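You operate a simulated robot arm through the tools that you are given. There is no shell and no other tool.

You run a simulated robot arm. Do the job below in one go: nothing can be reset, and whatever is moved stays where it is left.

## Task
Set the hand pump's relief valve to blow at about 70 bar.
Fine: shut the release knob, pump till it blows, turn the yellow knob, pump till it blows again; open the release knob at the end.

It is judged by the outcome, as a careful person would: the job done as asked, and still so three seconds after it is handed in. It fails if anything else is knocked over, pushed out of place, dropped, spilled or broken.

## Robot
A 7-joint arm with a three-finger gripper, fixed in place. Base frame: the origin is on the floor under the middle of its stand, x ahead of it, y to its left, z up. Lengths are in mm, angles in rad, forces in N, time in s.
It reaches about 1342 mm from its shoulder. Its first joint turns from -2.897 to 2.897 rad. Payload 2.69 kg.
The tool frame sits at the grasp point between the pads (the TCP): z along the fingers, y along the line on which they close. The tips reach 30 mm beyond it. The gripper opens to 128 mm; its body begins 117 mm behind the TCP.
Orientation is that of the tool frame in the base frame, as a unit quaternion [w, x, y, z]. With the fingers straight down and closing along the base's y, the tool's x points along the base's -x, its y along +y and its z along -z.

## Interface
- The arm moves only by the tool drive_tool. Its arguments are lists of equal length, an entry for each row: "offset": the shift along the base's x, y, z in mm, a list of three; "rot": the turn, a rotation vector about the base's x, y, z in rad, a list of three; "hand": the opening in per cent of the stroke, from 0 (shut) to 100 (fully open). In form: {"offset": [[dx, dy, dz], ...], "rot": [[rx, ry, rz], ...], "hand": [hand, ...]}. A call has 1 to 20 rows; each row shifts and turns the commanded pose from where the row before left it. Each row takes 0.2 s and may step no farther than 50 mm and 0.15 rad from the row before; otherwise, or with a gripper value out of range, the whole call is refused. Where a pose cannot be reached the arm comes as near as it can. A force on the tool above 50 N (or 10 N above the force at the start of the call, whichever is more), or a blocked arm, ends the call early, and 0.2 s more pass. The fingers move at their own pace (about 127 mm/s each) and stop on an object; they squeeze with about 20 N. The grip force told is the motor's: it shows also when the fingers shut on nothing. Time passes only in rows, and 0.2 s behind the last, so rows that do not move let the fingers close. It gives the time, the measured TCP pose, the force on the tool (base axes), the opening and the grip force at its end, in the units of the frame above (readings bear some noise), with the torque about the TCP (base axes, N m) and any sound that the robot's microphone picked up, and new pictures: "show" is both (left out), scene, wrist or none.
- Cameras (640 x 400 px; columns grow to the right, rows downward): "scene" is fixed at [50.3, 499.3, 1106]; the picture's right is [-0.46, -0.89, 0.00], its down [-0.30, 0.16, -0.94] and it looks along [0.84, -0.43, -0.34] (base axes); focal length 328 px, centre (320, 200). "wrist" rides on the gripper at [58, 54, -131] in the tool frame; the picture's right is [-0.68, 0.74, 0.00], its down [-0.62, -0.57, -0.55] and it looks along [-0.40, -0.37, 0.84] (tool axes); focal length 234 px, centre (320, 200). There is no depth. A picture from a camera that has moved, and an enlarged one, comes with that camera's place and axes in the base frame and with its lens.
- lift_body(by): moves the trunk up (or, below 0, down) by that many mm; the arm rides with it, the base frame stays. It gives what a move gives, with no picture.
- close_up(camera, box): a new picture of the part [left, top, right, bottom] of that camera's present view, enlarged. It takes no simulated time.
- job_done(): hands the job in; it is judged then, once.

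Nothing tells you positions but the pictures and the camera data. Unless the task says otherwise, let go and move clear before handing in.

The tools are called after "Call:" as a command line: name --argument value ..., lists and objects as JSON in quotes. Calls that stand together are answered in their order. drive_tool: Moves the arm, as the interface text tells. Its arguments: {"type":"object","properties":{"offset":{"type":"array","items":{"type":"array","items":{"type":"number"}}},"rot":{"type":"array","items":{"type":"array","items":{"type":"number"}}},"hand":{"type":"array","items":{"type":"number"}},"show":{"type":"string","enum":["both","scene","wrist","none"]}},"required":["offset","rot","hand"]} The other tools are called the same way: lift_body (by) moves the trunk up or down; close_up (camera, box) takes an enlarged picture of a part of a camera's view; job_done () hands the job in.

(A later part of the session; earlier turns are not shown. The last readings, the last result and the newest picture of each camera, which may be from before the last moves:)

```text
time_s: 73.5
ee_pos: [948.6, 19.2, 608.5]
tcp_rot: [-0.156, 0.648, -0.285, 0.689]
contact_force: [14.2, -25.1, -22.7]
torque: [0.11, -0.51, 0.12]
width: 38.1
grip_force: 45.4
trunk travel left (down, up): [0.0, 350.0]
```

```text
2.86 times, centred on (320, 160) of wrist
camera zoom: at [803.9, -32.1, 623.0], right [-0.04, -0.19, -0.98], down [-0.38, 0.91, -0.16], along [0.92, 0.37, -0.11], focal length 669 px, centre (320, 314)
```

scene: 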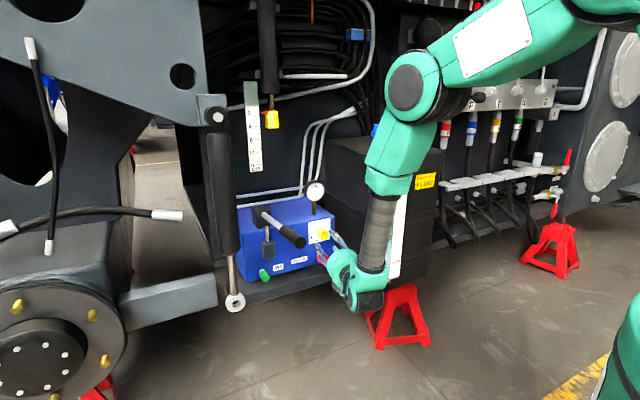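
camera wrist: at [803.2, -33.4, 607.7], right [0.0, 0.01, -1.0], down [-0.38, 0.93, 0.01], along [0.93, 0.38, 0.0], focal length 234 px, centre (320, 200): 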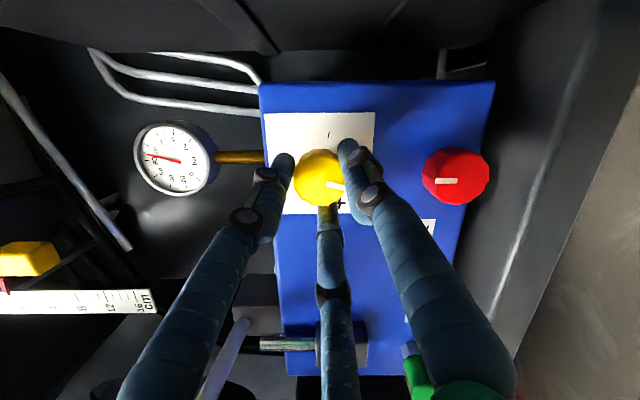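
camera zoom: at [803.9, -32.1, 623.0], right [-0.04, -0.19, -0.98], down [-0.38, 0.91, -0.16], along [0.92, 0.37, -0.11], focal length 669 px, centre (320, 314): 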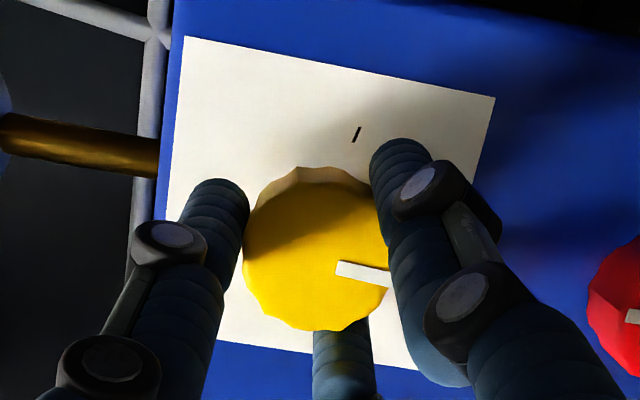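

The knob turns with the hand, but the gauge is unchanged. I'll turn a bit further the same way and check again.

Call:
drive_tool --offset '[[0, 0, 0], [0, 0, 0]]' --rot '[[-0.098, 0.019, 0], [-0.098, 0.019, 0]]' --hand '[0, 0]' --show "none"

Call:
close_up --camera "scene" --box '[298, 175, 338, 200]'

Call:
close_up --camera "wrist" --box '[240, 90, 400, 230]'

Call:
close_up --camera "scene" --box '[300, 215, 345, 260]'

```text
time_s: 74.2
ee_pos: [948.0, 18.8, 607.1]
tcp_rot: [-0.086, 0.673, -0.219, 0.701]
contact_force: [-2.0, -28.0, -19.9]
torque: [0.08, -0.49, -0.02]
width: 38.5
grip_force: 45.3
trunk travel left (down, up): [0.0, 350.0]
```

```text
16.00 times, centred on (318, 188) of scene
camera zoom: at [50.3, 499.3, 1106.0], right [-0.46, -0.89, 0.0], down [-0.3, 0.16, -0.94], along [0.84, -0.43, -0.34], focal length 5243 px, centre (352, 400)
```

zoom: 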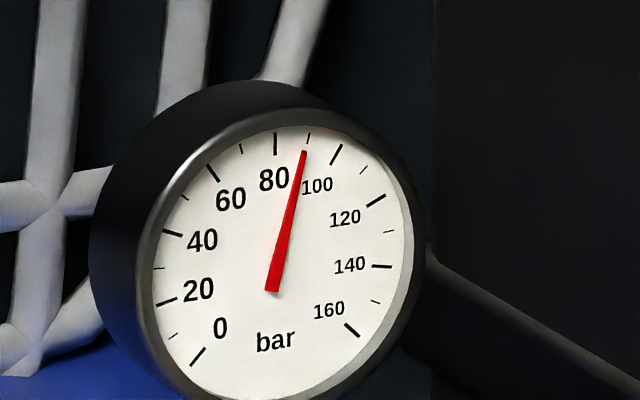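

```text
2.86 times, centred on (320, 160) of wrist
camera zoom: at [804.7, -27.9, 638.2], right [-0.07, -0.37, -0.92], down [-0.39, 0.86, -0.32], along [0.92, 0.34, -0.21], focal length 669 px, centre (320, 314)
```

zoom: 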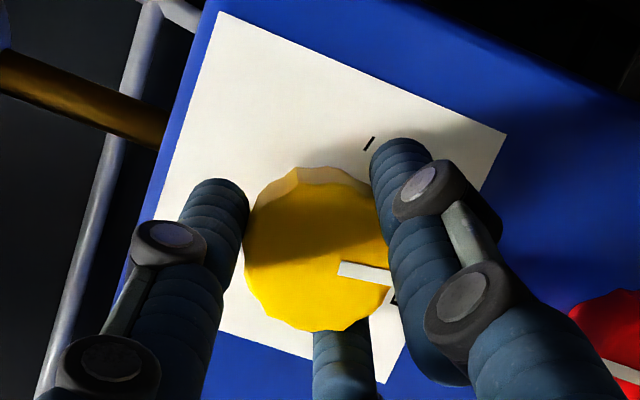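

```text
8.89 times, centred on (322, 238) of scene
camera zoom: at [50.3, 499.3, 1106.0], right [-0.46, -0.89, 0.0], down [-0.3, 0.16, -0.94], along [0.84, -0.43, -0.34], focal length 2913 px, centre (298, -133)
```

zoom: 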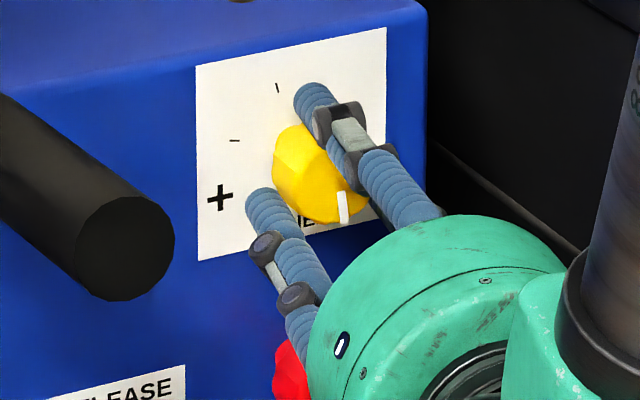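

Call:
close_up --camera "scene" --box '[309, 181, 325, 191]'

```text
16.00 times, centred on (317, 186) of scene
camera zoom: at [50.3, 499.3, 1106.0], right [-0.46, -0.89, 0.0], down [-0.3, 0.16, -0.94], along [0.84, -0.43, -0.34], focal length 5243 px, centre (368, 424)
```

zoom: 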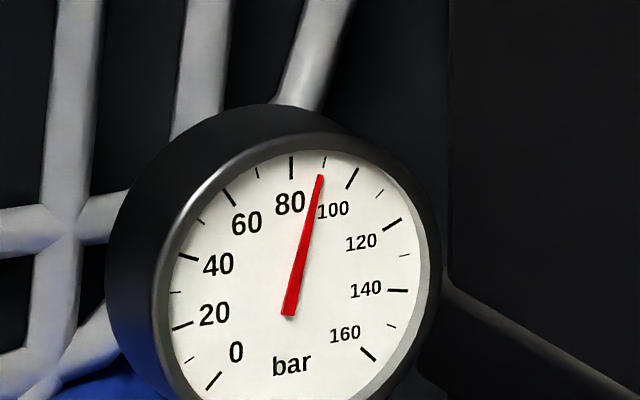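

Call:
drive_tool --offset '[[0, -0.5, -0.5], [0, 0, 0], [0, 0, 0], [0, 0, 0], [0, 0, 0]]' --rot '[[-0.098, 0.019, 0], [-0.098, 0.019, 0], [-0.098, 0.019, 0], [-0.098, 0.019, 0], [-0.098, 0.019, 0]]' --hand '[0, 0, 0, 0, 0]' --show "none"

Call:
close_up --camera "scene" --box '[298, 175, 338, 200]'

Call:
close_up --camera "wrist" --box '[240, 90, 400, 230]'

Call:
close_up --camera "scene" --box '[300, 215, 345, 260]'

```text
time_s: 75.3
ee_pos: [948.6, 18.8, 607.5]
tcp_rot: [0.089, 0.707, -0.045, 0.7]
contact_force: [-17.1, -14.6, -24.3]
torque: [0.09, 0.36, 0.11]
width: 38.4
grip_force: 44.1
trunk travel left (down, up): [0.0, 350.0]
```

```text
16.00 times, centred on (318, 188) of scene
camera zoom: at [50.3, 499.3, 1106.0], right [-0.46, -0.89, 0.0], down [-0.3, 0.16, -0.94], along [0.84, -0.43, -0.34], focal length 5243 px, centre (352, 400)
```

zoom: 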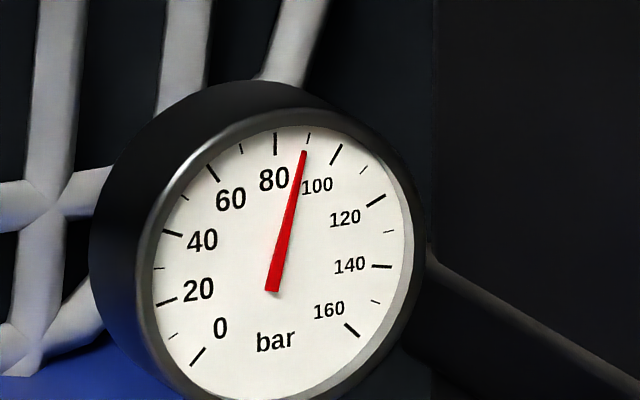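

```text
2.86 times, centred on (320, 160) of wrist
camera zoom: at [809.6, -5.7, 670.5], right [-0.15, -0.76, -0.63], down [-0.44, 0.62, -0.65], along [0.89, 0.18, -0.43], focal length 669 px, centre (320, 314)
```

zoom: 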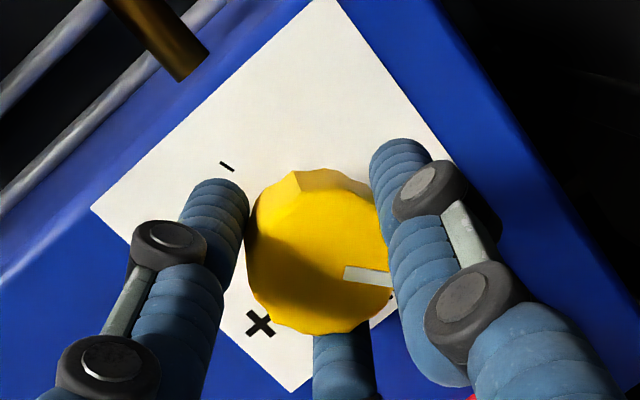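

```text
8.89 times, centred on (322, 238) of scene
camera zoom: at [50.3, 499.3, 1106.0], right [-0.46, -0.89, 0.0], down [-0.3, 0.16, -0.94], along [0.84, -0.43, -0.34], focal length 2913 px, centre (298, -133)
```

zoom: 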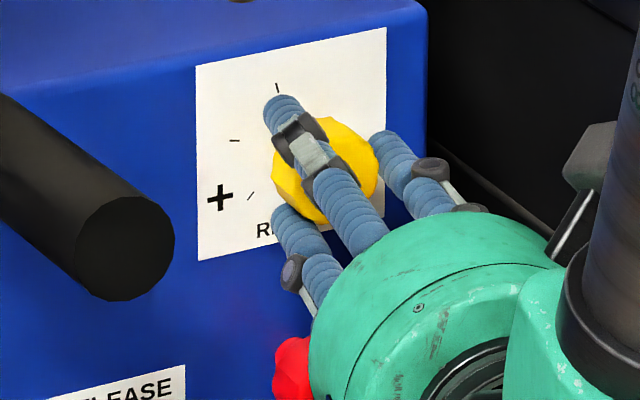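

Still 90 bar after about 0.9 rad counter-clockwise, so perhaps that direction raises the setting. I'll turn back clockwise past the starting point and watch the gauge.

Call:
drive_tool --offset '[[0, 0, 0], [0, 0, 0], [0, 0, 0], [0, 0, 0], [0, 0, 0], [0, 0, 0], [0, 0, 0], [0, 0, 0], [0, 0, 0]]' --rot '[[0.098, -0.019, 0], [0.098, -0.019, 0], [0.098, -0.019, 0], [0.098, -0.019, 0], [0.098, -0.019, 0], [0.098, -0.019, 0], [0.098, -0.019, 0], [0.098, -0.019, 0], [0.098, -0.019, 0]]' --hand '[0, 0, 0, 0, 0, 0, 0, 0, 0]' --show "none"

Call:
close_up --camera "scene" --box '[298, 175, 338, 200]'

Call:
close_up --camera "wrist" --box '[240, 90, 400, 230]'

```text
time_s: 77.3
ee_pos: [947.8, 18.9, 607.4]
tcp_rot: [-0.225, 0.616, -0.349, 0.669]
contact_force: [-25.5, -1.8, -31.1]
torque: [0.11, 1.06, 0.16]
width: 38.0
grip_force: 44.6
trunk travel left (down, up): [0.0, 350.0]
```

```text
16.00 times, centred on (318, 188) of scene
camera zoom: at [50.3, 499.3, 1106.0], right [-0.46, -0.89, 0.0], down [-0.3, 0.16, -0.94], along [0.84, -0.43, -0.34], focal length 5243 px, centre (352, 400)
```

zoom: 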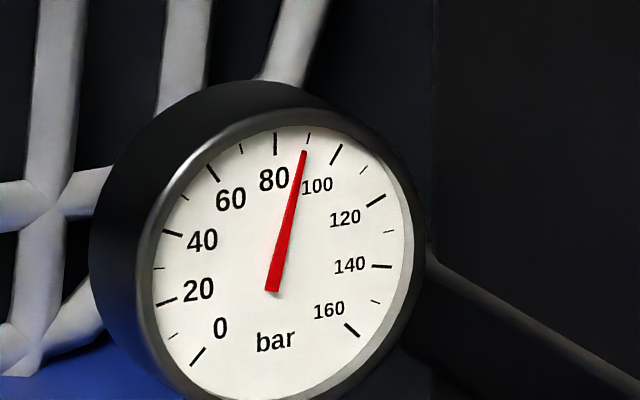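

```text
2.86 times, centred on (320, 160) of wrist
camera zoom: at [804.0, -33.9, 607.2], right [0.0, 0.01, -1.0], down [-0.38, 0.92, 0.01], along [0.92, 0.38, 0.0], focal length 669 px, centre (320, 314)
```

zoom: 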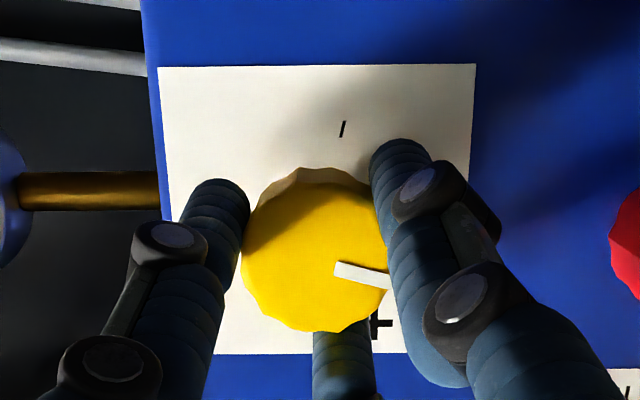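

Back at the start, with no slip. Now I'll go beyond it clockwise in small steps.

Call:
drive_tool --offset '[[-0.5, 0, -0.8], [0, 0, 0], [0, 0, 0]]' --rot '[[0.098, -0.019, 0], [0.098, -0.019, 0], [0.098, -0.019, 0]]' --hand '[0, 0, 0]' --show "none"

Call:
close_up --camera "scene" --box '[298, 175, 338, 200]'

Call:
close_up --camera "wrist" --box '[240, 90, 400, 230]'

```text
time_s: 78.2
ee_pos: [948.7, 18.9, 607.8]
tcp_rot: [-0.321, 0.557, -0.437, 0.629]
contact_force: [-25.5, -0.3, -27.0]
torque: [0.07, 0.96, 0.08]
width: 38.1
grip_force: 45.5
trunk travel left (down, up): [0.0, 350.0]
```

```text
16.00 times, centred on (318, 188) of scene
camera zoom: at [50.3, 499.3, 1106.0], right [-0.46, -0.89, 0.0], down [-0.3, 0.16, -0.94], along [0.84, -0.43, -0.34], focal length 5243 px, centre (352, 400)
```

zoom: 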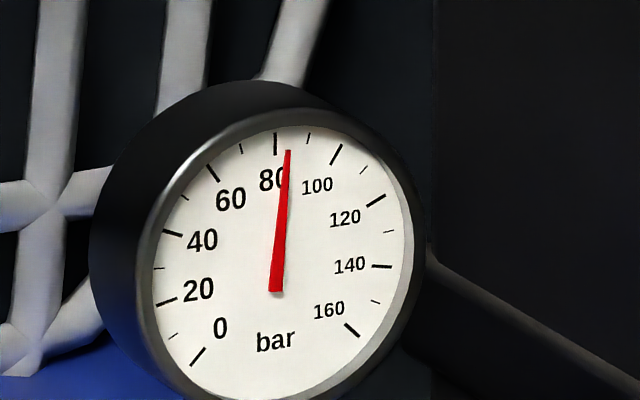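

```text
2.86 times, centred on (320, 160) of wrist
camera zoom: at [805.2, -29.9, 584.1], right [0.06, 0.3, -0.95], down [-0.39, 0.89, 0.26], along [0.92, 0.35, 0.17], focal length 669 px, centre (320, 314)
```

zoom: 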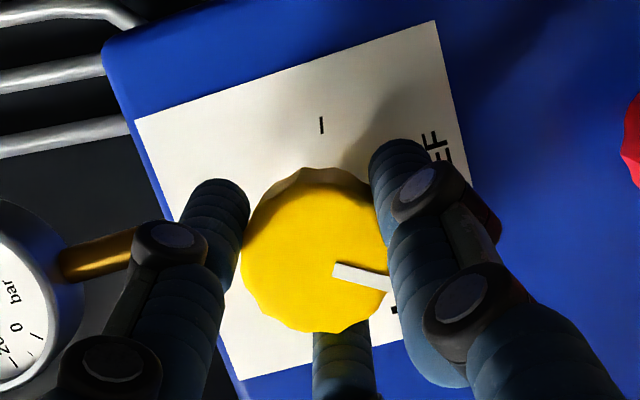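

The gauge is falling, now about 84 bar: clockwise lowers the setting. I'll continue clockwise in small steps toward 70.

Call:
drive_tool --offset '[[-0.5, 0, -0.5], [0, 0, 0], [0, 0, 0], [0, 0, 0]]' --rot '[[0.098, -0.019, 0], [0.098, -0.019, 0], [0.098, -0.019, 0], [0.098, -0.019, 0]]' --hand '[0, 0, 0, 0]' --show "none"

Call:
close_up --camera "scene" --box '[298, 175, 338, 200]'

Call:
close_up --camera "wrist" --box '[240, 90, 400, 230]'

```text
time_s: 79.2
ee_pos: [948.3, 18.7, 607.9]
tcp_rot: [-0.44, 0.458, -0.538, 0.554]
contact_force: [-3.9, -1.3, -22.7]
torque: [0.12, 1.29, 0.11]
width: 38.0
grip_force: 45.7
trunk travel left (down, up): [0.0, 350.0]
```

```text
16.00 times, centred on (318, 188) of scene
camera zoom: at [50.3, 499.3, 1106.0], right [-0.46, -0.89, 0.0], down [-0.3, 0.16, -0.94], along [0.84, -0.43, -0.34], focal length 5243 px, centre (352, 400)
```

zoom: 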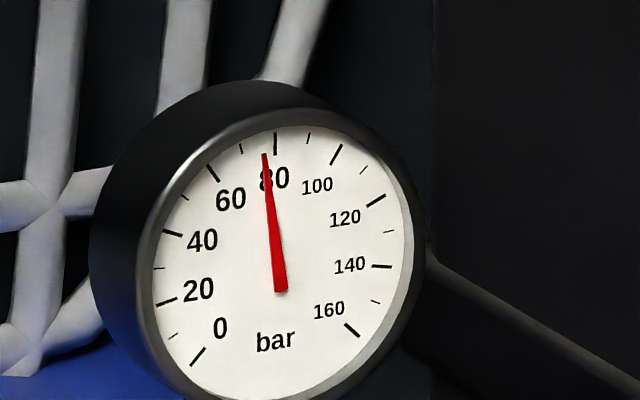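

```text
2.86 times, centred on (320, 160) of wrist
camera zoom: at [807.8, -15.0, 556.9], right [0.13, 0.64, -0.76], down [-0.42, 0.73, 0.54], along [0.9, 0.25, 0.36], focal length 669 px, centre (320, 314)
```

zoom: 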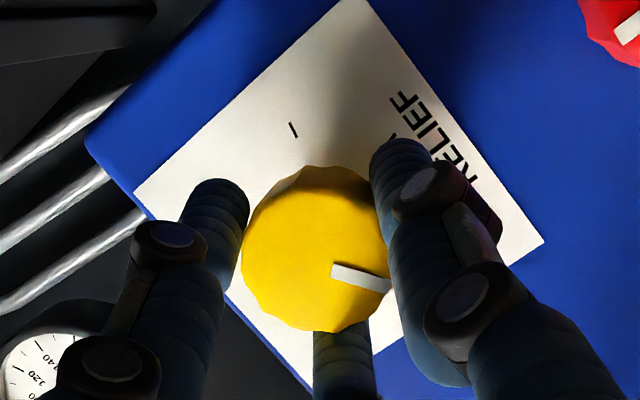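

About 75–76 bar now, at roughly 20 bar per radian. About 0.28 rad more should bring it to 70.

Call:
drive_tool --offset '[[0, 0, -0.3], [0, 0, 0], [0, 0, 0]]' --rot '[[0.09, -0.0175, 0], [0.09, -0.0175, 0], [0.09, -0.0175, 0]]' --hand '[0, 0, 0]' --show "none"

Call:
close_up --camera "scene" --box '[298, 175, 338, 200]'

Call:
close_up --camera "wrist" --box '[200, 60, 440, 300]'

```text
time_s: 80.0
ee_pos: [946.9, 19.4, 608.4]
tcp_rot: [0.512, -0.381, 0.596, -0.487]
contact_force: [-20.2, 5.9, -12.7]
torque: [0.05, 1.05, 0.35]
width: 38.4
grip_force: 45.2
trunk travel left (down, up): [0.0, 350.0]
```

```text
16.00 times, centred on (318, 188) of scene
camera zoom: at [50.3, 499.3, 1106.0], right [-0.46, -0.89, 0.0], down [-0.3, 0.16, -0.94], along [0.84, -0.43, -0.34], focal length 5243 px, centre (352, 400)
```

zoom: 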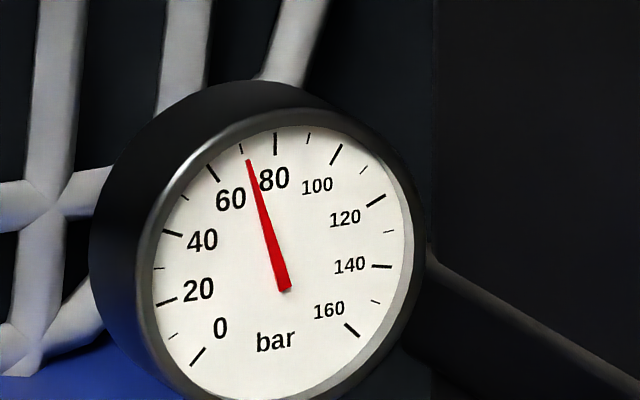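

```text
1.67 times, centred on (320, 180) of wrist
camera zoom: at [810.0, 0.7, 542.5], right [0.16, 0.82, -0.55], down [-0.45, 0.56, 0.7], along [0.88, 0.14, 0.46], focal length 390 px, centre (320, 233)
```

zoom: 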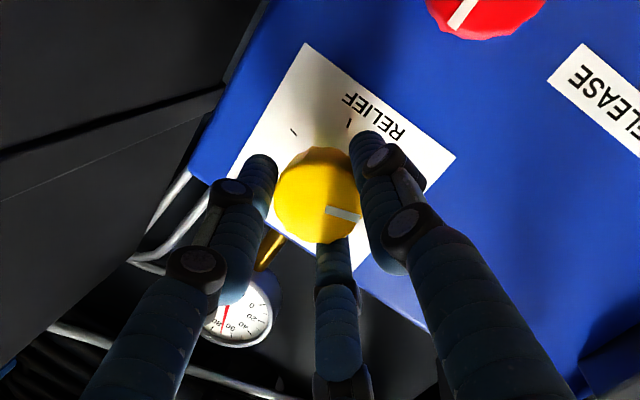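

The needle now reads about 70. I'll release the knob and go back to the lever to confirm by pumping.

Call:
drive_tool --offset '[[0, 0, 0], [0, 0, 0], [-12, 2, 0], [-12, 2, 0], [-12, 2, 0], [-30, 12, 0], [-35, 18, -3], [-35, 20, -3], [-35, 20, -3], [-35, 20, 0], [-35, 20, 0], [-35, 20, 0]]' --rot '[[0, 0, 0], [0, 0, 0], [0, 0, 0], [0, 0, 0], [0, 0, 0], [0, 0, 0], [0, 0, 0], [-0.118, 0.023, 0], [-0.118, 0.023, 0], [0, 0, 0], [0, 0, 0], [0, 0, 0]]' --hand '[45, 45, 45, 45, 45, 45, 45, 45, 45, 45, 45, 45]' --show "both"

Call:
close_up --camera "scene" --box '[298, 175, 338, 200]'

Call:
close_up --camera "scene" --box '[240, 180, 350, 280]'

```text
time_s: 82.5
ee_pos: [672.4, 156.6, 601.3]
tcp_rot: [-0.449, 0.448, -0.546, 0.547]
contact_force: [0.4, -0.3, 0.6]
torque: [0.0, 0.0, 0.04]
width: 57.7
grip_force: 0.0
trunk travel left (down, up): [0.0, 350.0]
camera wrist: at [532.5, 124.2, 547.3], right [0.13, 0.66, -0.74], down [-0.42, 0.71, 0.57], along [0.9, 0.24, 0.37], focal length 234 px, centre (320, 200)
```

scene: 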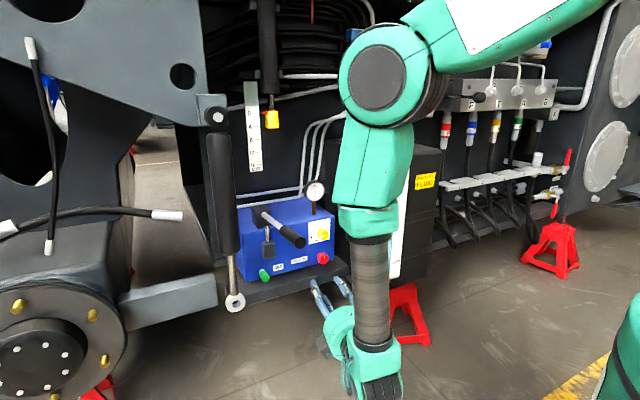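
wrist: 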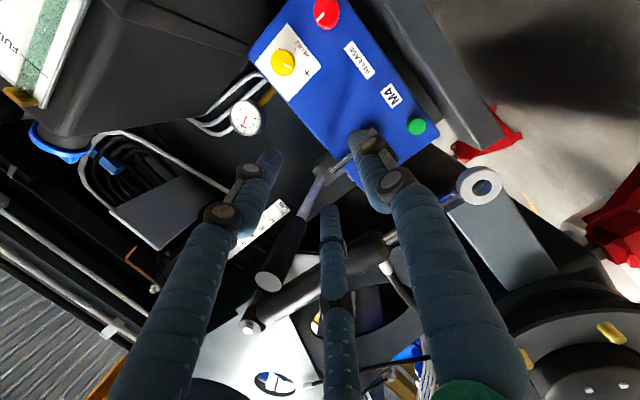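

```text
16.00 times, centred on (318, 188) of scene
camera zoom: at [50.3, 499.3, 1106.0], right [-0.46, -0.89, 0.0], down [-0.3, 0.16, -0.94], along [0.84, -0.43, -0.34], focal length 5243 px, centre (352, 400)
```

zoom: 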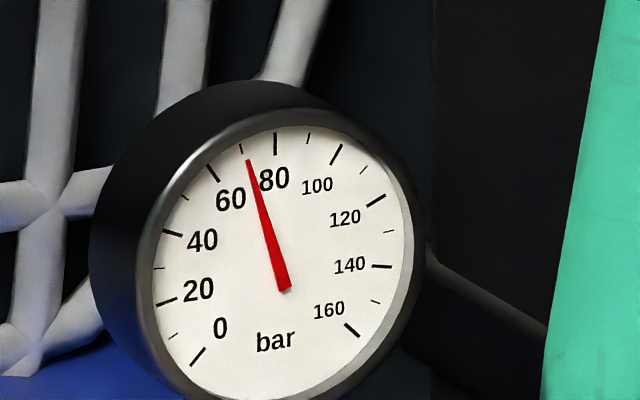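

```text
4.00 times, centred on (295, 230) of scene
camera zoom: at [50.3, 499.3, 1106.0], right [-0.46, -0.89, 0.0], down [-0.3, 0.16, -0.94], along [0.84, -0.43, -0.34], focal length 1311 px, centre (420, 80)
```

zoom: 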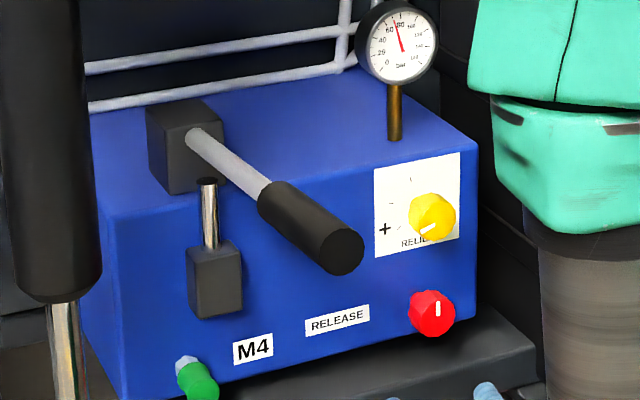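

I'll also read the gauge from the wrist camera as a second opinion.

Call:
close_up --camera "wrist" --box '[226, 100, 266, 136]'

```text
11.11 times, centred on (246, 118) of wrist
camera zoom: at [532.5, 124.2, 547.3], right [0.13, 0.66, -0.74], down [-0.42, 0.71, 0.57], along [0.9, 0.24, 0.37], focal length 2602 px, centre (1142, 1111)
```

zoom: 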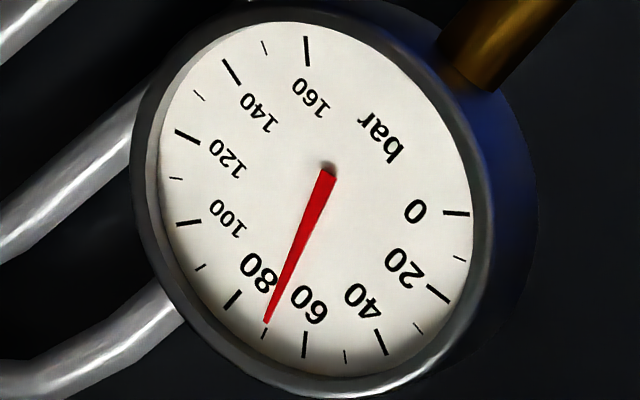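

Both views agree on 70 bar. I'll go back to the handle to verify with a stroke.

Call:
drive_tool --offset '[[-24, 8, 10], [0, 9, 26], [0, 9, 26], [0, 9, 26], [0, 9, 26], [0, 8, 26]]' --rot '[[0, 0, 0], [0, 0.05, 0.1], [0, 0.05, 0.1], [0, 0, 0], [0, 0, 0], [0, 0, 0]]' --hand '[45, 45, 45, 45, 45, 45]' --show "both"

Call:
close_up --camera "wrist" --box '[220, 60, 400, 230]'

Call:
close_up --camera "scene" --box '[240, 180, 350, 280]'

```text
time_s: 84.0
ee_pos: [650.3, 207.4, 741.6]
tcp_rot: [-0.474, 0.528, -0.52, 0.475]
contact_force: [-0.4, -0.5, 0.2]
torque: [0.0, -0.04, -0.01]
width: 57.2
grip_force: 0.1
trunk travel left (down, up): [0.0, 350.0]
camera wrist: at [514.3, 147.5, 701.1], right [-0.08, 0.67, -0.74], down [-0.5, 0.62, 0.61], along [0.87, 0.41, 0.28], focal length 234 px, centre (320, 200)
```

scene: 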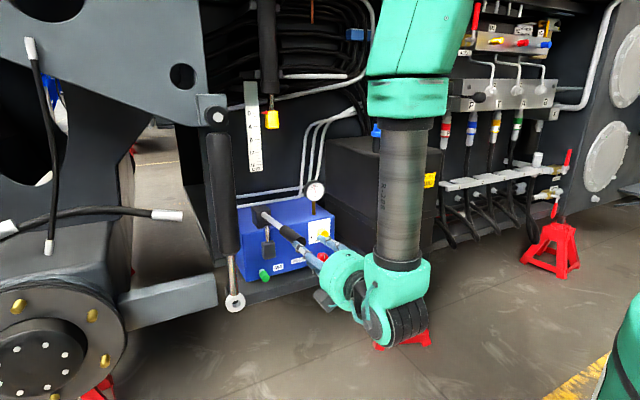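
wrist: 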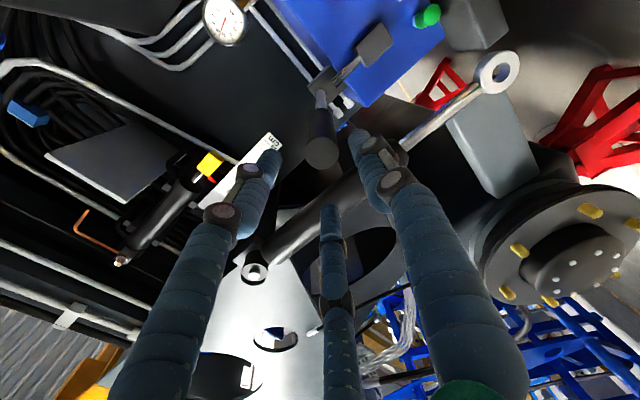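

```text
2.35 times, centred on (310, 145) of wrist
camera zoom: at [514.3, 147.5, 701.1], right [-0.08, 0.67, -0.74], down [-0.5, 0.62, 0.61], along [0.87, 0.41, 0.28], focal length 551 px, centre (344, 329)
```

zoom: 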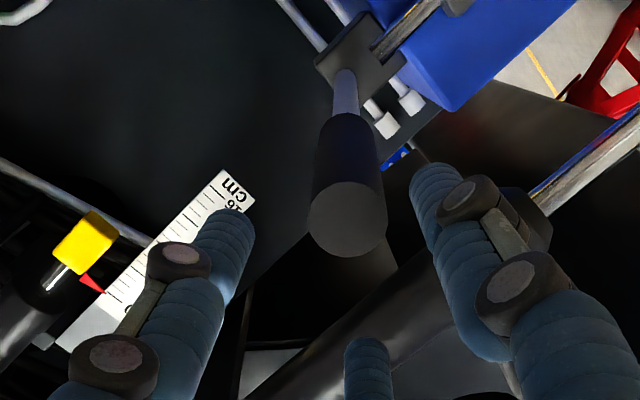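

```text
4.00 times, centred on (295, 230) of scene
camera zoom: at [50.3, 499.3, 1106.0], right [-0.46, -0.89, 0.0], down [-0.3, 0.16, -0.94], along [0.84, -0.43, -0.34], focal length 1311 px, centre (420, 80)
```

zoom: 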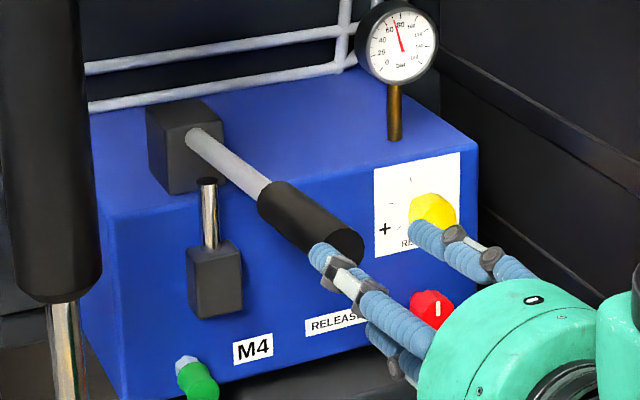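

The handle end is at about (712,207,732), in line with the hand. I'll move over it and cage it as before.

Call:
drive_tool --offset '[[19.5, 0, -3], [19.5, 0, -2.5], [19.5, 0, -2.5], [19.5, 0.5, -2.5], [0, 0, 0], [0, 0, 0]]' --rot '[[0, 0, 0], [0, 0, 0], [0, 0, 0], [0, 0, 0], [0, 0, 0], [0, 0, 0]]' --hand '[45, 45, 45, 45, 29, 29]' --show "wrist"

Call:
close_up --camera "wrist" --box '[220, 60, 400, 230]'

```text
time_s: 85.3
ee_pos: [725.7, 208.5, 729.6]
tcp_rot: [-0.474, 0.529, -0.52, 0.475]
contact_force: [-0.3, -0.9, 0.8]
torque: [-0.03, 0.02, -0.01]
width: 37.4
grip_force: 0.0
trunk travel left (down, up): [0.0, 350.0]
camera wrist: at [590.4, 148.5, 690.4], right [-0.08, 0.67, -0.74], down [-0.49, 0.62, 0.61], along [0.87, 0.41, 0.28], focal length 234 px, centre (320, 200)
```

wrist: 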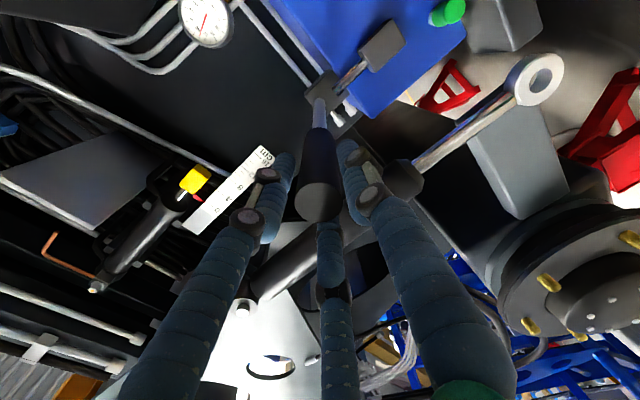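

```text
2.35 times, centred on (310, 145) of wrist
camera zoom: at [590.4, 148.5, 690.4], right [-0.08, 0.67, -0.74], down [-0.49, 0.62, 0.61], along [0.87, 0.41, 0.28], focal length 551 px, centre (344, 329)
```

zoom: 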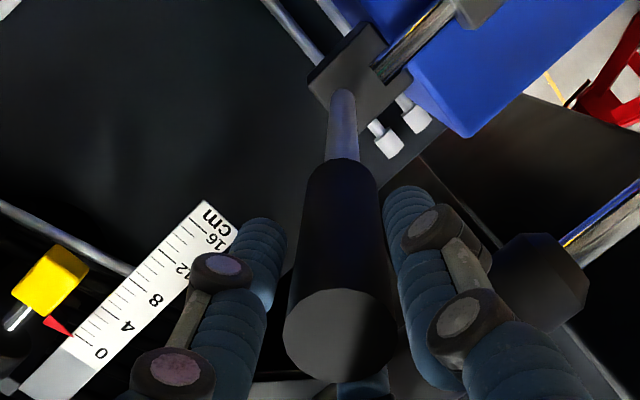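

Caged with no load. Now a slow downstroke, reading the gauge at the bottom.

Call:
drive_tool --offset '[[-0.9, 0, -14.7], [-0.3, 0, -14.8], [0.5, 0, -14.7], [1.2, 0, -14.7]]' --rot '[[0, -0.05, 0], [0, -0.05, 0], [0, -0.05, 0], [0, -0.05, 0]]' --hand '[27, 27, 27, 27]' --show "none"

Call:
close_up --camera "scene" --box '[298, 175, 338, 200]'

Call:
drive_tool --offset '[[2.0, 0, -14.6], [2.7, 0, -14.5], [3.4, 0, -14.4]]' --rot '[[0, -0.05, 0], [0, -0.05, 0], [0, -0.05, 0]]' --hand '[27, 27, 27]' --show "wrist"

Call:
close_up --camera "scene" --box '[298, 175, 338, 200]'

Call:
close_up --camera "scene" --box '[240, 180, 350, 280]'

```text
time_s: 86.3
ee_pos: [726.1, 205.5, 671.5]
tcp_rot: [-0.524, 0.478, -0.469, 0.526]
contact_force: [0.2, -0.3, 0.2]
torque: [0.01, 0.06, -0.02]
width: 34.6
grip_force: 0.1
trunk travel left (down, up): [0.0, 350.0]
```

```text
16.00 times, centred on (318, 188) of scene
camera zoom: at [50.3, 499.3, 1106.0], right [-0.46, -0.89, 0.0], down [-0.3, 0.16, -0.94], along [0.84, -0.43, -0.34], focal length 5243 px, centre (352, 400)
```

zoom: 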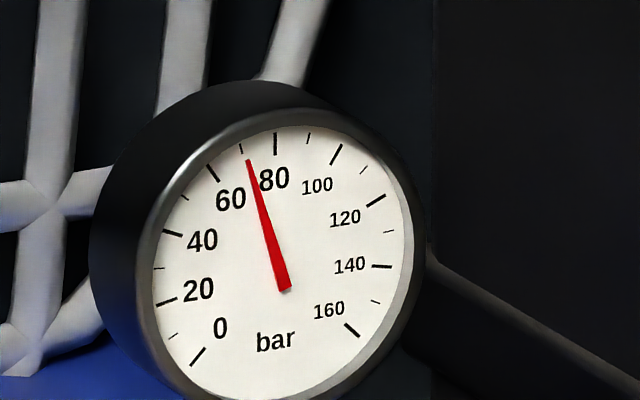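

```text
time_s: 87.2
ee_pos: [734.9, 206.4, 628.3]
tcp_rot: [-0.558, 0.437, -0.429, 0.56]
contact_force: [-0.6, 0.1, 0.3]
torque: [-0.01, 0.07, 0.01]
width: 34.4
grip_force: 0.0
trunk travel left (down, up): [0.0, 350.0]
camera wrist: at [620.7, 147.1, 543.7], right [0.18, 0.67, -0.72], down [-0.67, 0.62, 0.4], along [0.72, 0.41, 0.56], focal length 234 px, centre (320, 200)
```

wrist: 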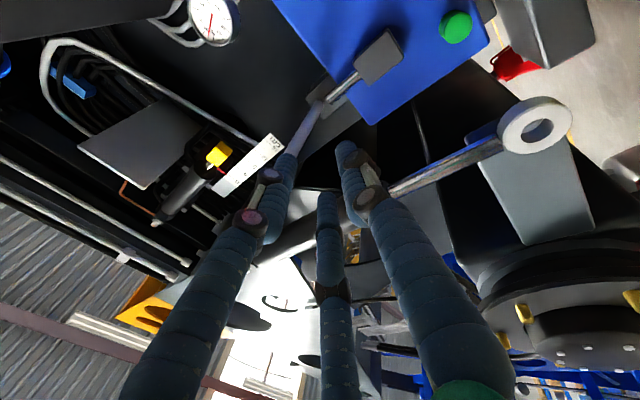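

```text
16.00 times, centred on (318, 188) of scene
camera zoom: at [50.3, 499.3, 1106.0], right [-0.46, -0.89, 0.0], down [-0.3, 0.16, -0.94], along [0.84, -0.43, -0.34], focal length 5243 px, centre (352, 400)
```

zoom: 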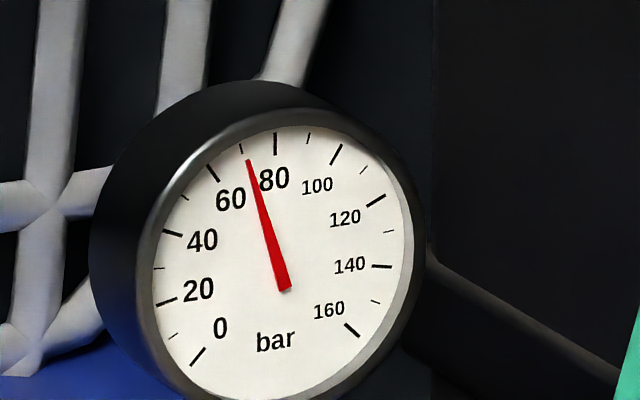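

```text
4.00 times, centred on (295, 230) of scene
camera zoom: at [50.3, 499.3, 1106.0], right [-0.46, -0.89, 0.0], down [-0.3, 0.16, -0.94], along [0.84, -0.43, -0.34], focal length 1311 px, centre (420, 80)
```

zoom: 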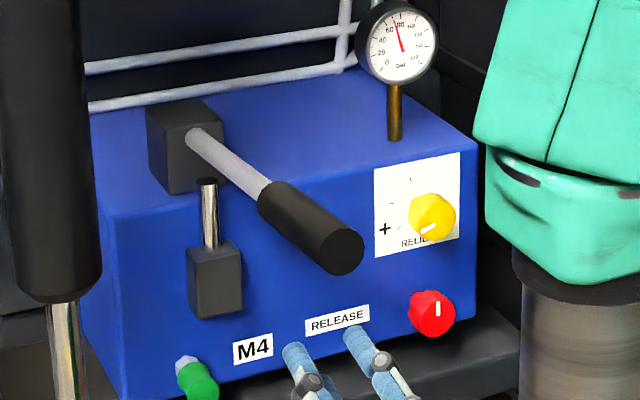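

The handle slipped between the two upper fingers, so the lever didn't move. The earlier cage with a single finger on top worked, so I'll back out and roll the hand to that orientation.

Call:
drive_tool --offset '[[-22, 0, -3], [-22, 0, -3], [-22, 0, -3], [-22, 0, -3], [0, 0, 30], [0, 0, 32], [0, 0, 32], [0, 0, 28]]' --rot '[[0, 0, 0], [0, 0, 0], [0, 0, 0], [0, 0, 0], [0, 0.088, 0], [0, 0.088, 0], [0, 0.088, 0], [0, 0.087, 0]]' --hand '[45, 45, 45, 45, 45, 45, 45, 45]' --show "scene"

```text
time_s: 89.0
ee_pos: [647.5, 209.7, 735.7]
tcp_rot: [-0.474, 0.529, -0.521, 0.474]
contact_force: [0.5, 0.0, -0.6]
torque: [0.02, -0.1, 0.01]
width: 57.6
grip_force: 0.1
trunk travel left (down, up): [0.0, 350.0]
```

scene: 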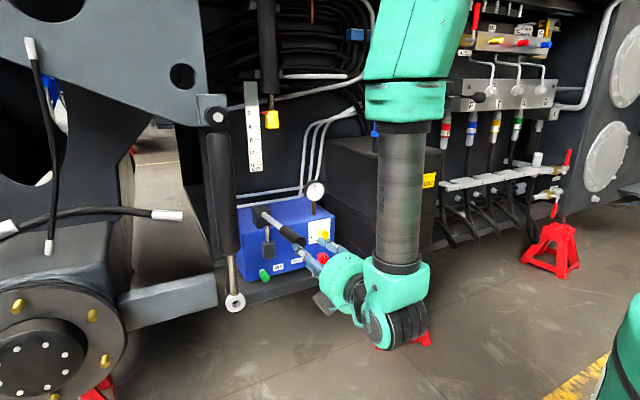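

Call:
drive_tool --offset '[[0, 0, 0.4], [0, 0, 0.4], [0, 0, 0.4], [0, 0, 0.4], [0, 0, 0.4], [0, 0, 0], [0, 0, 0], [0, 0, 0], [0, 0, 0], [0, 0, 0], [0, 0, 0], [0, 0, 0], [0, 0, 0], [0, 0, 0], [0, 0, 0], [0, 0, 0], [0, 0, 0], [0, 0, 0], [0, 0, 0], [0, 0, 0]]' --rot '[[-0.148, -0.001, 0.0146], [-0.148, -0.001, 0.0146], [-0.148, -0.001, 0.0146], [-0.148, -0.001, 0.0146], [-0.148, -0.001, 0.0146], [-0.148, -0.001, 0.0146], [-0.148, -0.001, 0.0146], [-0.148, -0.001, 0.0146], [-0.148, -0.001, 0.0146], [-0.148, -0.001, 0.0146], [-0.148, -0.001, 0.0146], [-0.148, -0.001, 0.0146], [-0.148, -0.001, 0.0146], [-0.148, -0.001, 0.0146], [-0.148, -0.001, 0.0146], [-0.148, -0.001, 0.0146], [-0.148, -0.001, 0.0146], [-0.148, -0.001, 0.0146], [-0.148, -0.001, 0.0146], [-0.148, -0.001, 0.0146]]' --hand '[45, 45, 45, 45, 45, 45, 45, 45, 45, 45, 45, 45, 45, 45, 45, 45, 45, 45, 45, 45]' --show "both"

Call:
close_up --camera "wrist" --box '[220, 60, 400, 230]'

```text
time_s: 93.2
ee_pos: [646.2, 207.8, 739.4]
tcp_rot: [0.435, 0.562, 0.483, 0.512]
contact_force: [0.4, 0.2, -0.2]
torque: [0.0, -0.02, -0.02]
width: 57.6
grip_force: 0.2
trunk travel left (down, up): [0.0, 350.0]
camera wrist: at [521.0, 256.6, 814.1], right [0.07, -0.78, 0.62], down [-0.61, -0.52, -0.6], along [0.79, -0.34, -0.51], focal length 234 px, centre (320, 200)
```

scene: 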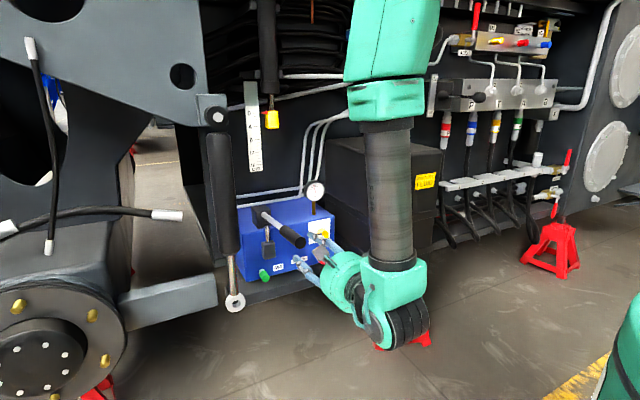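
wrist: 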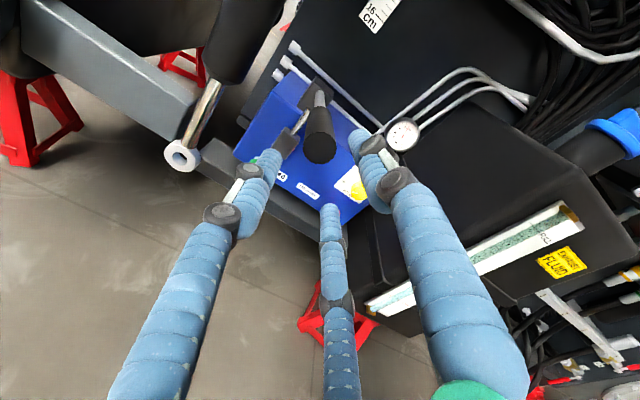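

```text
2.35 times, centred on (310, 145) of wrist
camera zoom: at [521.0, 256.6, 814.1], right [0.07, -0.78, 0.62], down [-0.61, -0.52, -0.6], along [0.79, -0.34, -0.51], focal length 551 px, centre (344, 329)
```

zoom: 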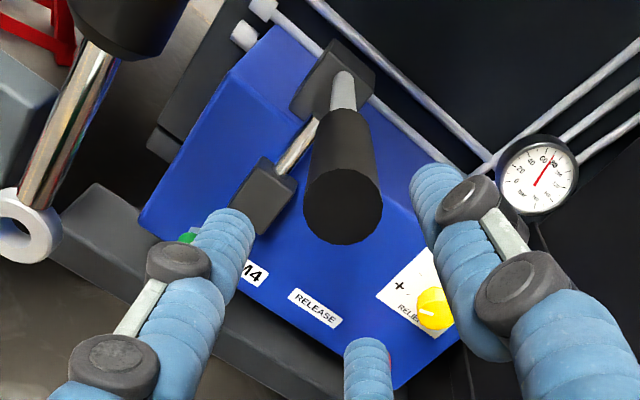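

Aligned the same way as before. I'll advance, cage the handle with one finger on top, and pump.

Call:
drive_tool --offset '[[21, 0.1, -1.8], [21, 0.1, -1.8], [21, 0.1, -1.8], [21, 0.1, -1.8], [0, 0, 0], [0, 0, 0], [-1.2, 0, -29.5], [0.5, 0, -14.7]]' --rot '[[0, 0, 0], [0, 0, 0], [0, 0, 0], [0, 0, 0], [0, 0, 0], [0, 0, 0], [0, -0.1, 0], [0, -0.05, 0]]' --hand '[45, 45, 45, 45, 27, 27, 27, 27]' --show "scene"

Call:
close_up --camera "scene" --box '[298, 175, 338, 200]'

Call:
close_up --camera "scene" --box '[240, 180, 350, 280]'

```text
time_s: 95.0
ee_pos: [728.8, 208.4, 689.7]
tcp_rot: [0.469, 0.521, 0.448, 0.555]
contact_force: [7.0, 3.3, 15.9]
torque: [-0.16, 0.38, 0.02]
width: 43.7
grip_force: 6.7
trunk travel left (down, up): [0.0, 350.0]
```

scene: 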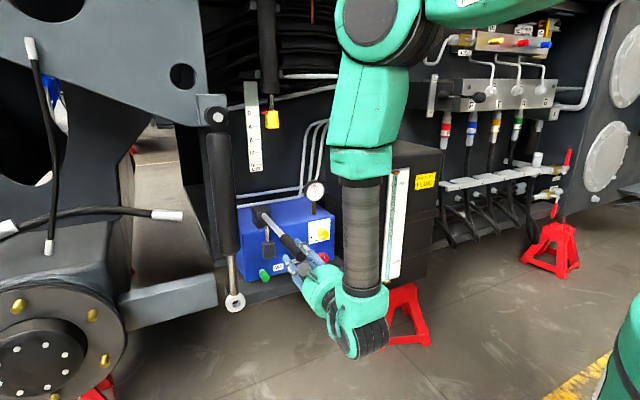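

```text
16.00 times, centred on (318, 188) of scene
camera zoom: at [50.3, 499.3, 1106.0], right [-0.46, -0.89, 0.0], down [-0.3, 0.16, -0.94], along [0.84, -0.43, -0.34], focal length 5243 px, centre (352, 400)
```

zoom: 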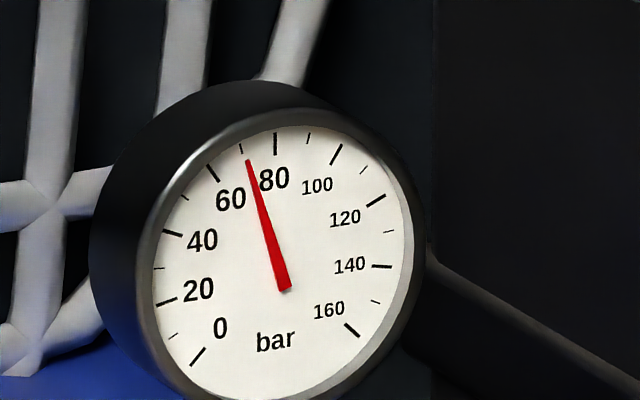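

```text
4.00 times, centred on (295, 230) of scene
camera zoom: at [50.3, 499.3, 1106.0], right [-0.46, -0.89, 0.0], down [-0.3, 0.16, -0.94], along [0.84, -0.43, -0.34], focal length 1311 px, centre (420, 80)
```

zoom: 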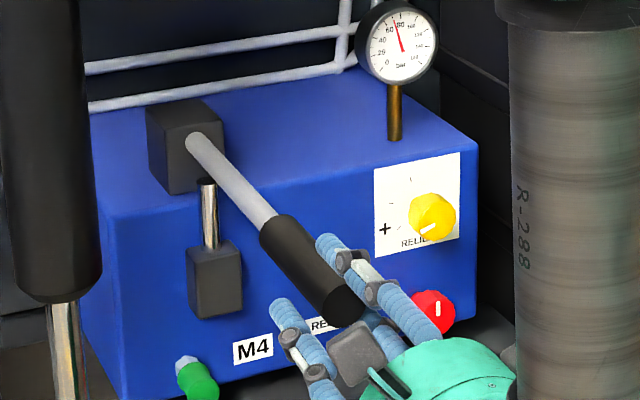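

The lever is moving down against load and the gauge stays at 70, so the relief is blowing there. I'll finish this stroke and do one more full cycle to confirm the cap.

Call:
drive_tool --offset '[[1.2, 0, -14.7], [2.0, 0, -14.6], [2.7, 0, -14.5], [3.4, 0, -14.4]]' --rot '[[0, -0.05, 0], [0, -0.05, 0], [0, -0.05, 0], [0, -0.05, 0]]' --hand '[27, 27, 27, 27]' --show "none"

Call:
close_up --camera "scene" --box '[298, 175, 338, 200]'

Call:
close_up --camera "scene" --box '[240, 180, 350, 280]'

Call:
drive_tool --offset '[[-6.1, 0, 28.9], [-3.2, 0, 29.3], [-0.2, 0, 29.5], [0.9, 0, 14.7], [0, 0, 0], [-1.2, 0, -29.5], [1.7, 0, -29.4], [4.7, 0, -29.1], [3.4, 0, -14.4]]' --rot '[[0, 0.1, 0], [0, 0.1, 0], [0, 0.1, 0], [0, 0.05, 0], [0, 0, 0], [0, -0.1, 0], [0, -0.1, 0], [0, -0.1, 0], [0, -0.05, 0]]' --hand '[27, 27, 27, 27, 27, 27, 27, 27, 27]' --show "wrist"

Call:
close_up --camera "scene" --box '[298, 175, 338, 200]'

Call:
close_up --camera "wrist" --box '[385, 130, 435, 170]'

```text
time_s: 96.0
ee_pos: [736.3, 206.7, 627.3]
tcp_rot: [0.513, 0.464, 0.4, 0.601]
contact_force: [-0.3, -11.7, 16.4]
torque: [0.23, 0.23, 0.24]
width: 46.3
grip_force: 8.5
trunk travel left (down, up): [0.0, 350.0]
```

```text
16.00 times, centred on (318, 188) of scene
camera zoom: at [50.3, 499.3, 1106.0], right [-0.46, -0.89, 0.0], down [-0.3, 0.16, -0.94], along [0.84, -0.43, -0.34], focal length 5243 px, centre (352, 400)
```

zoom: 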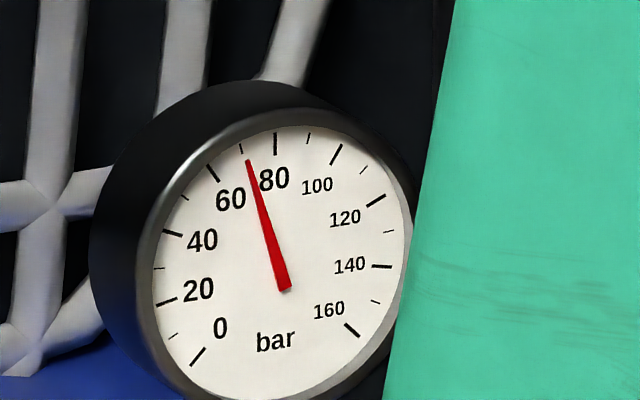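

```text
4.00 times, centred on (295, 230) of scene
camera zoom: at [50.3, 499.3, 1106.0], right [-0.46, -0.89, 0.0], down [-0.3, 0.16, -0.94], along [0.84, -0.43, -0.34], focal length 1311 px, centre (420, 80)
```

zoom: 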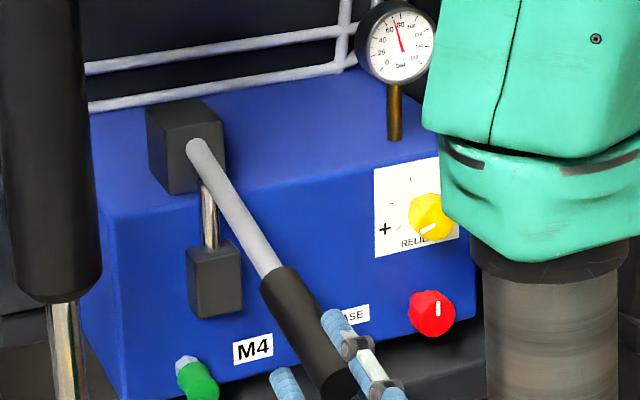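

```text
time_s: 98.0
ee_pos: [737.9, 206.3, 628.6]
tcp_rot: [0.512, 0.464, 0.398, 0.603]
contact_force: [-4.6, -6.1, 15.7]
torque: [0.17, 0.3, 0.03]
width: 46.4
grip_force: 8.4
trunk travel left (down, up): [0.0, 350.0]
camera wrist: at [595.5, 255.0, 656.5], right [-0.15, -0.78, 0.6], down [-0.36, -0.52, -0.77], along [0.92, -0.34, -0.21], focal length 234 px, centre (320, 200)
```

wrist: 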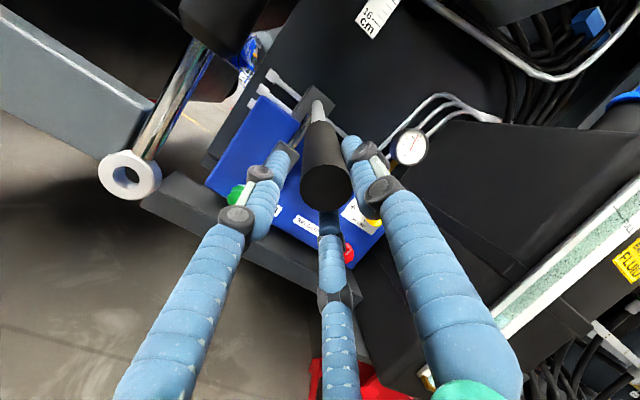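

```text
16.00 times, centred on (318, 188) of scene
camera zoom: at [50.3, 499.3, 1106.0], right [-0.46, -0.89, 0.0], down [-0.3, 0.16, -0.94], along [0.84, -0.43, -0.34], focal length 5243 px, centre (352, 400)
```

zoom: 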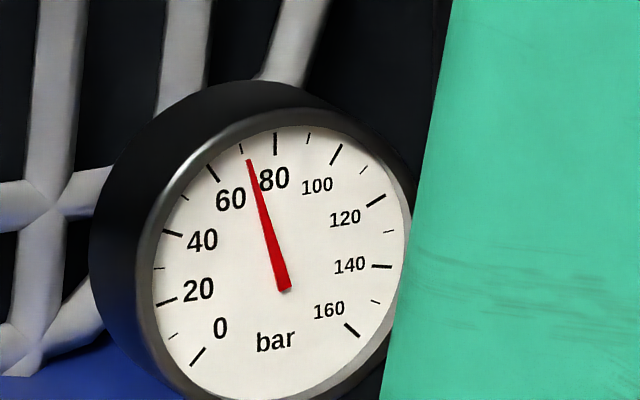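

```text
10.00 times, centred on (410, 150) of wrist
camera zoom: at [595.5, 255.0, 656.5], right [-0.15, -0.78, 0.6], down [-0.36, -0.52, -0.77], along [0.92, -0.34, -0.21], focal length 2342 px, centre (-580, 700)
```

zoom: 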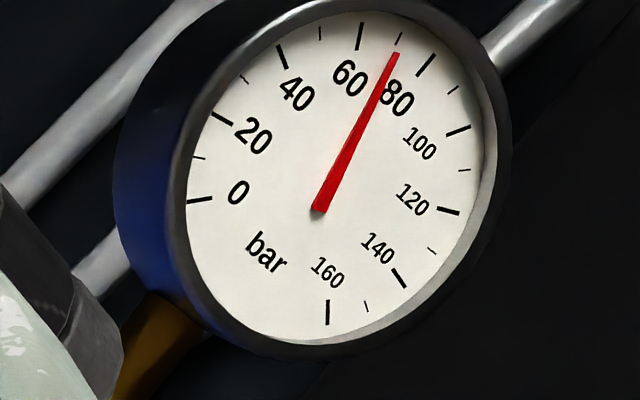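

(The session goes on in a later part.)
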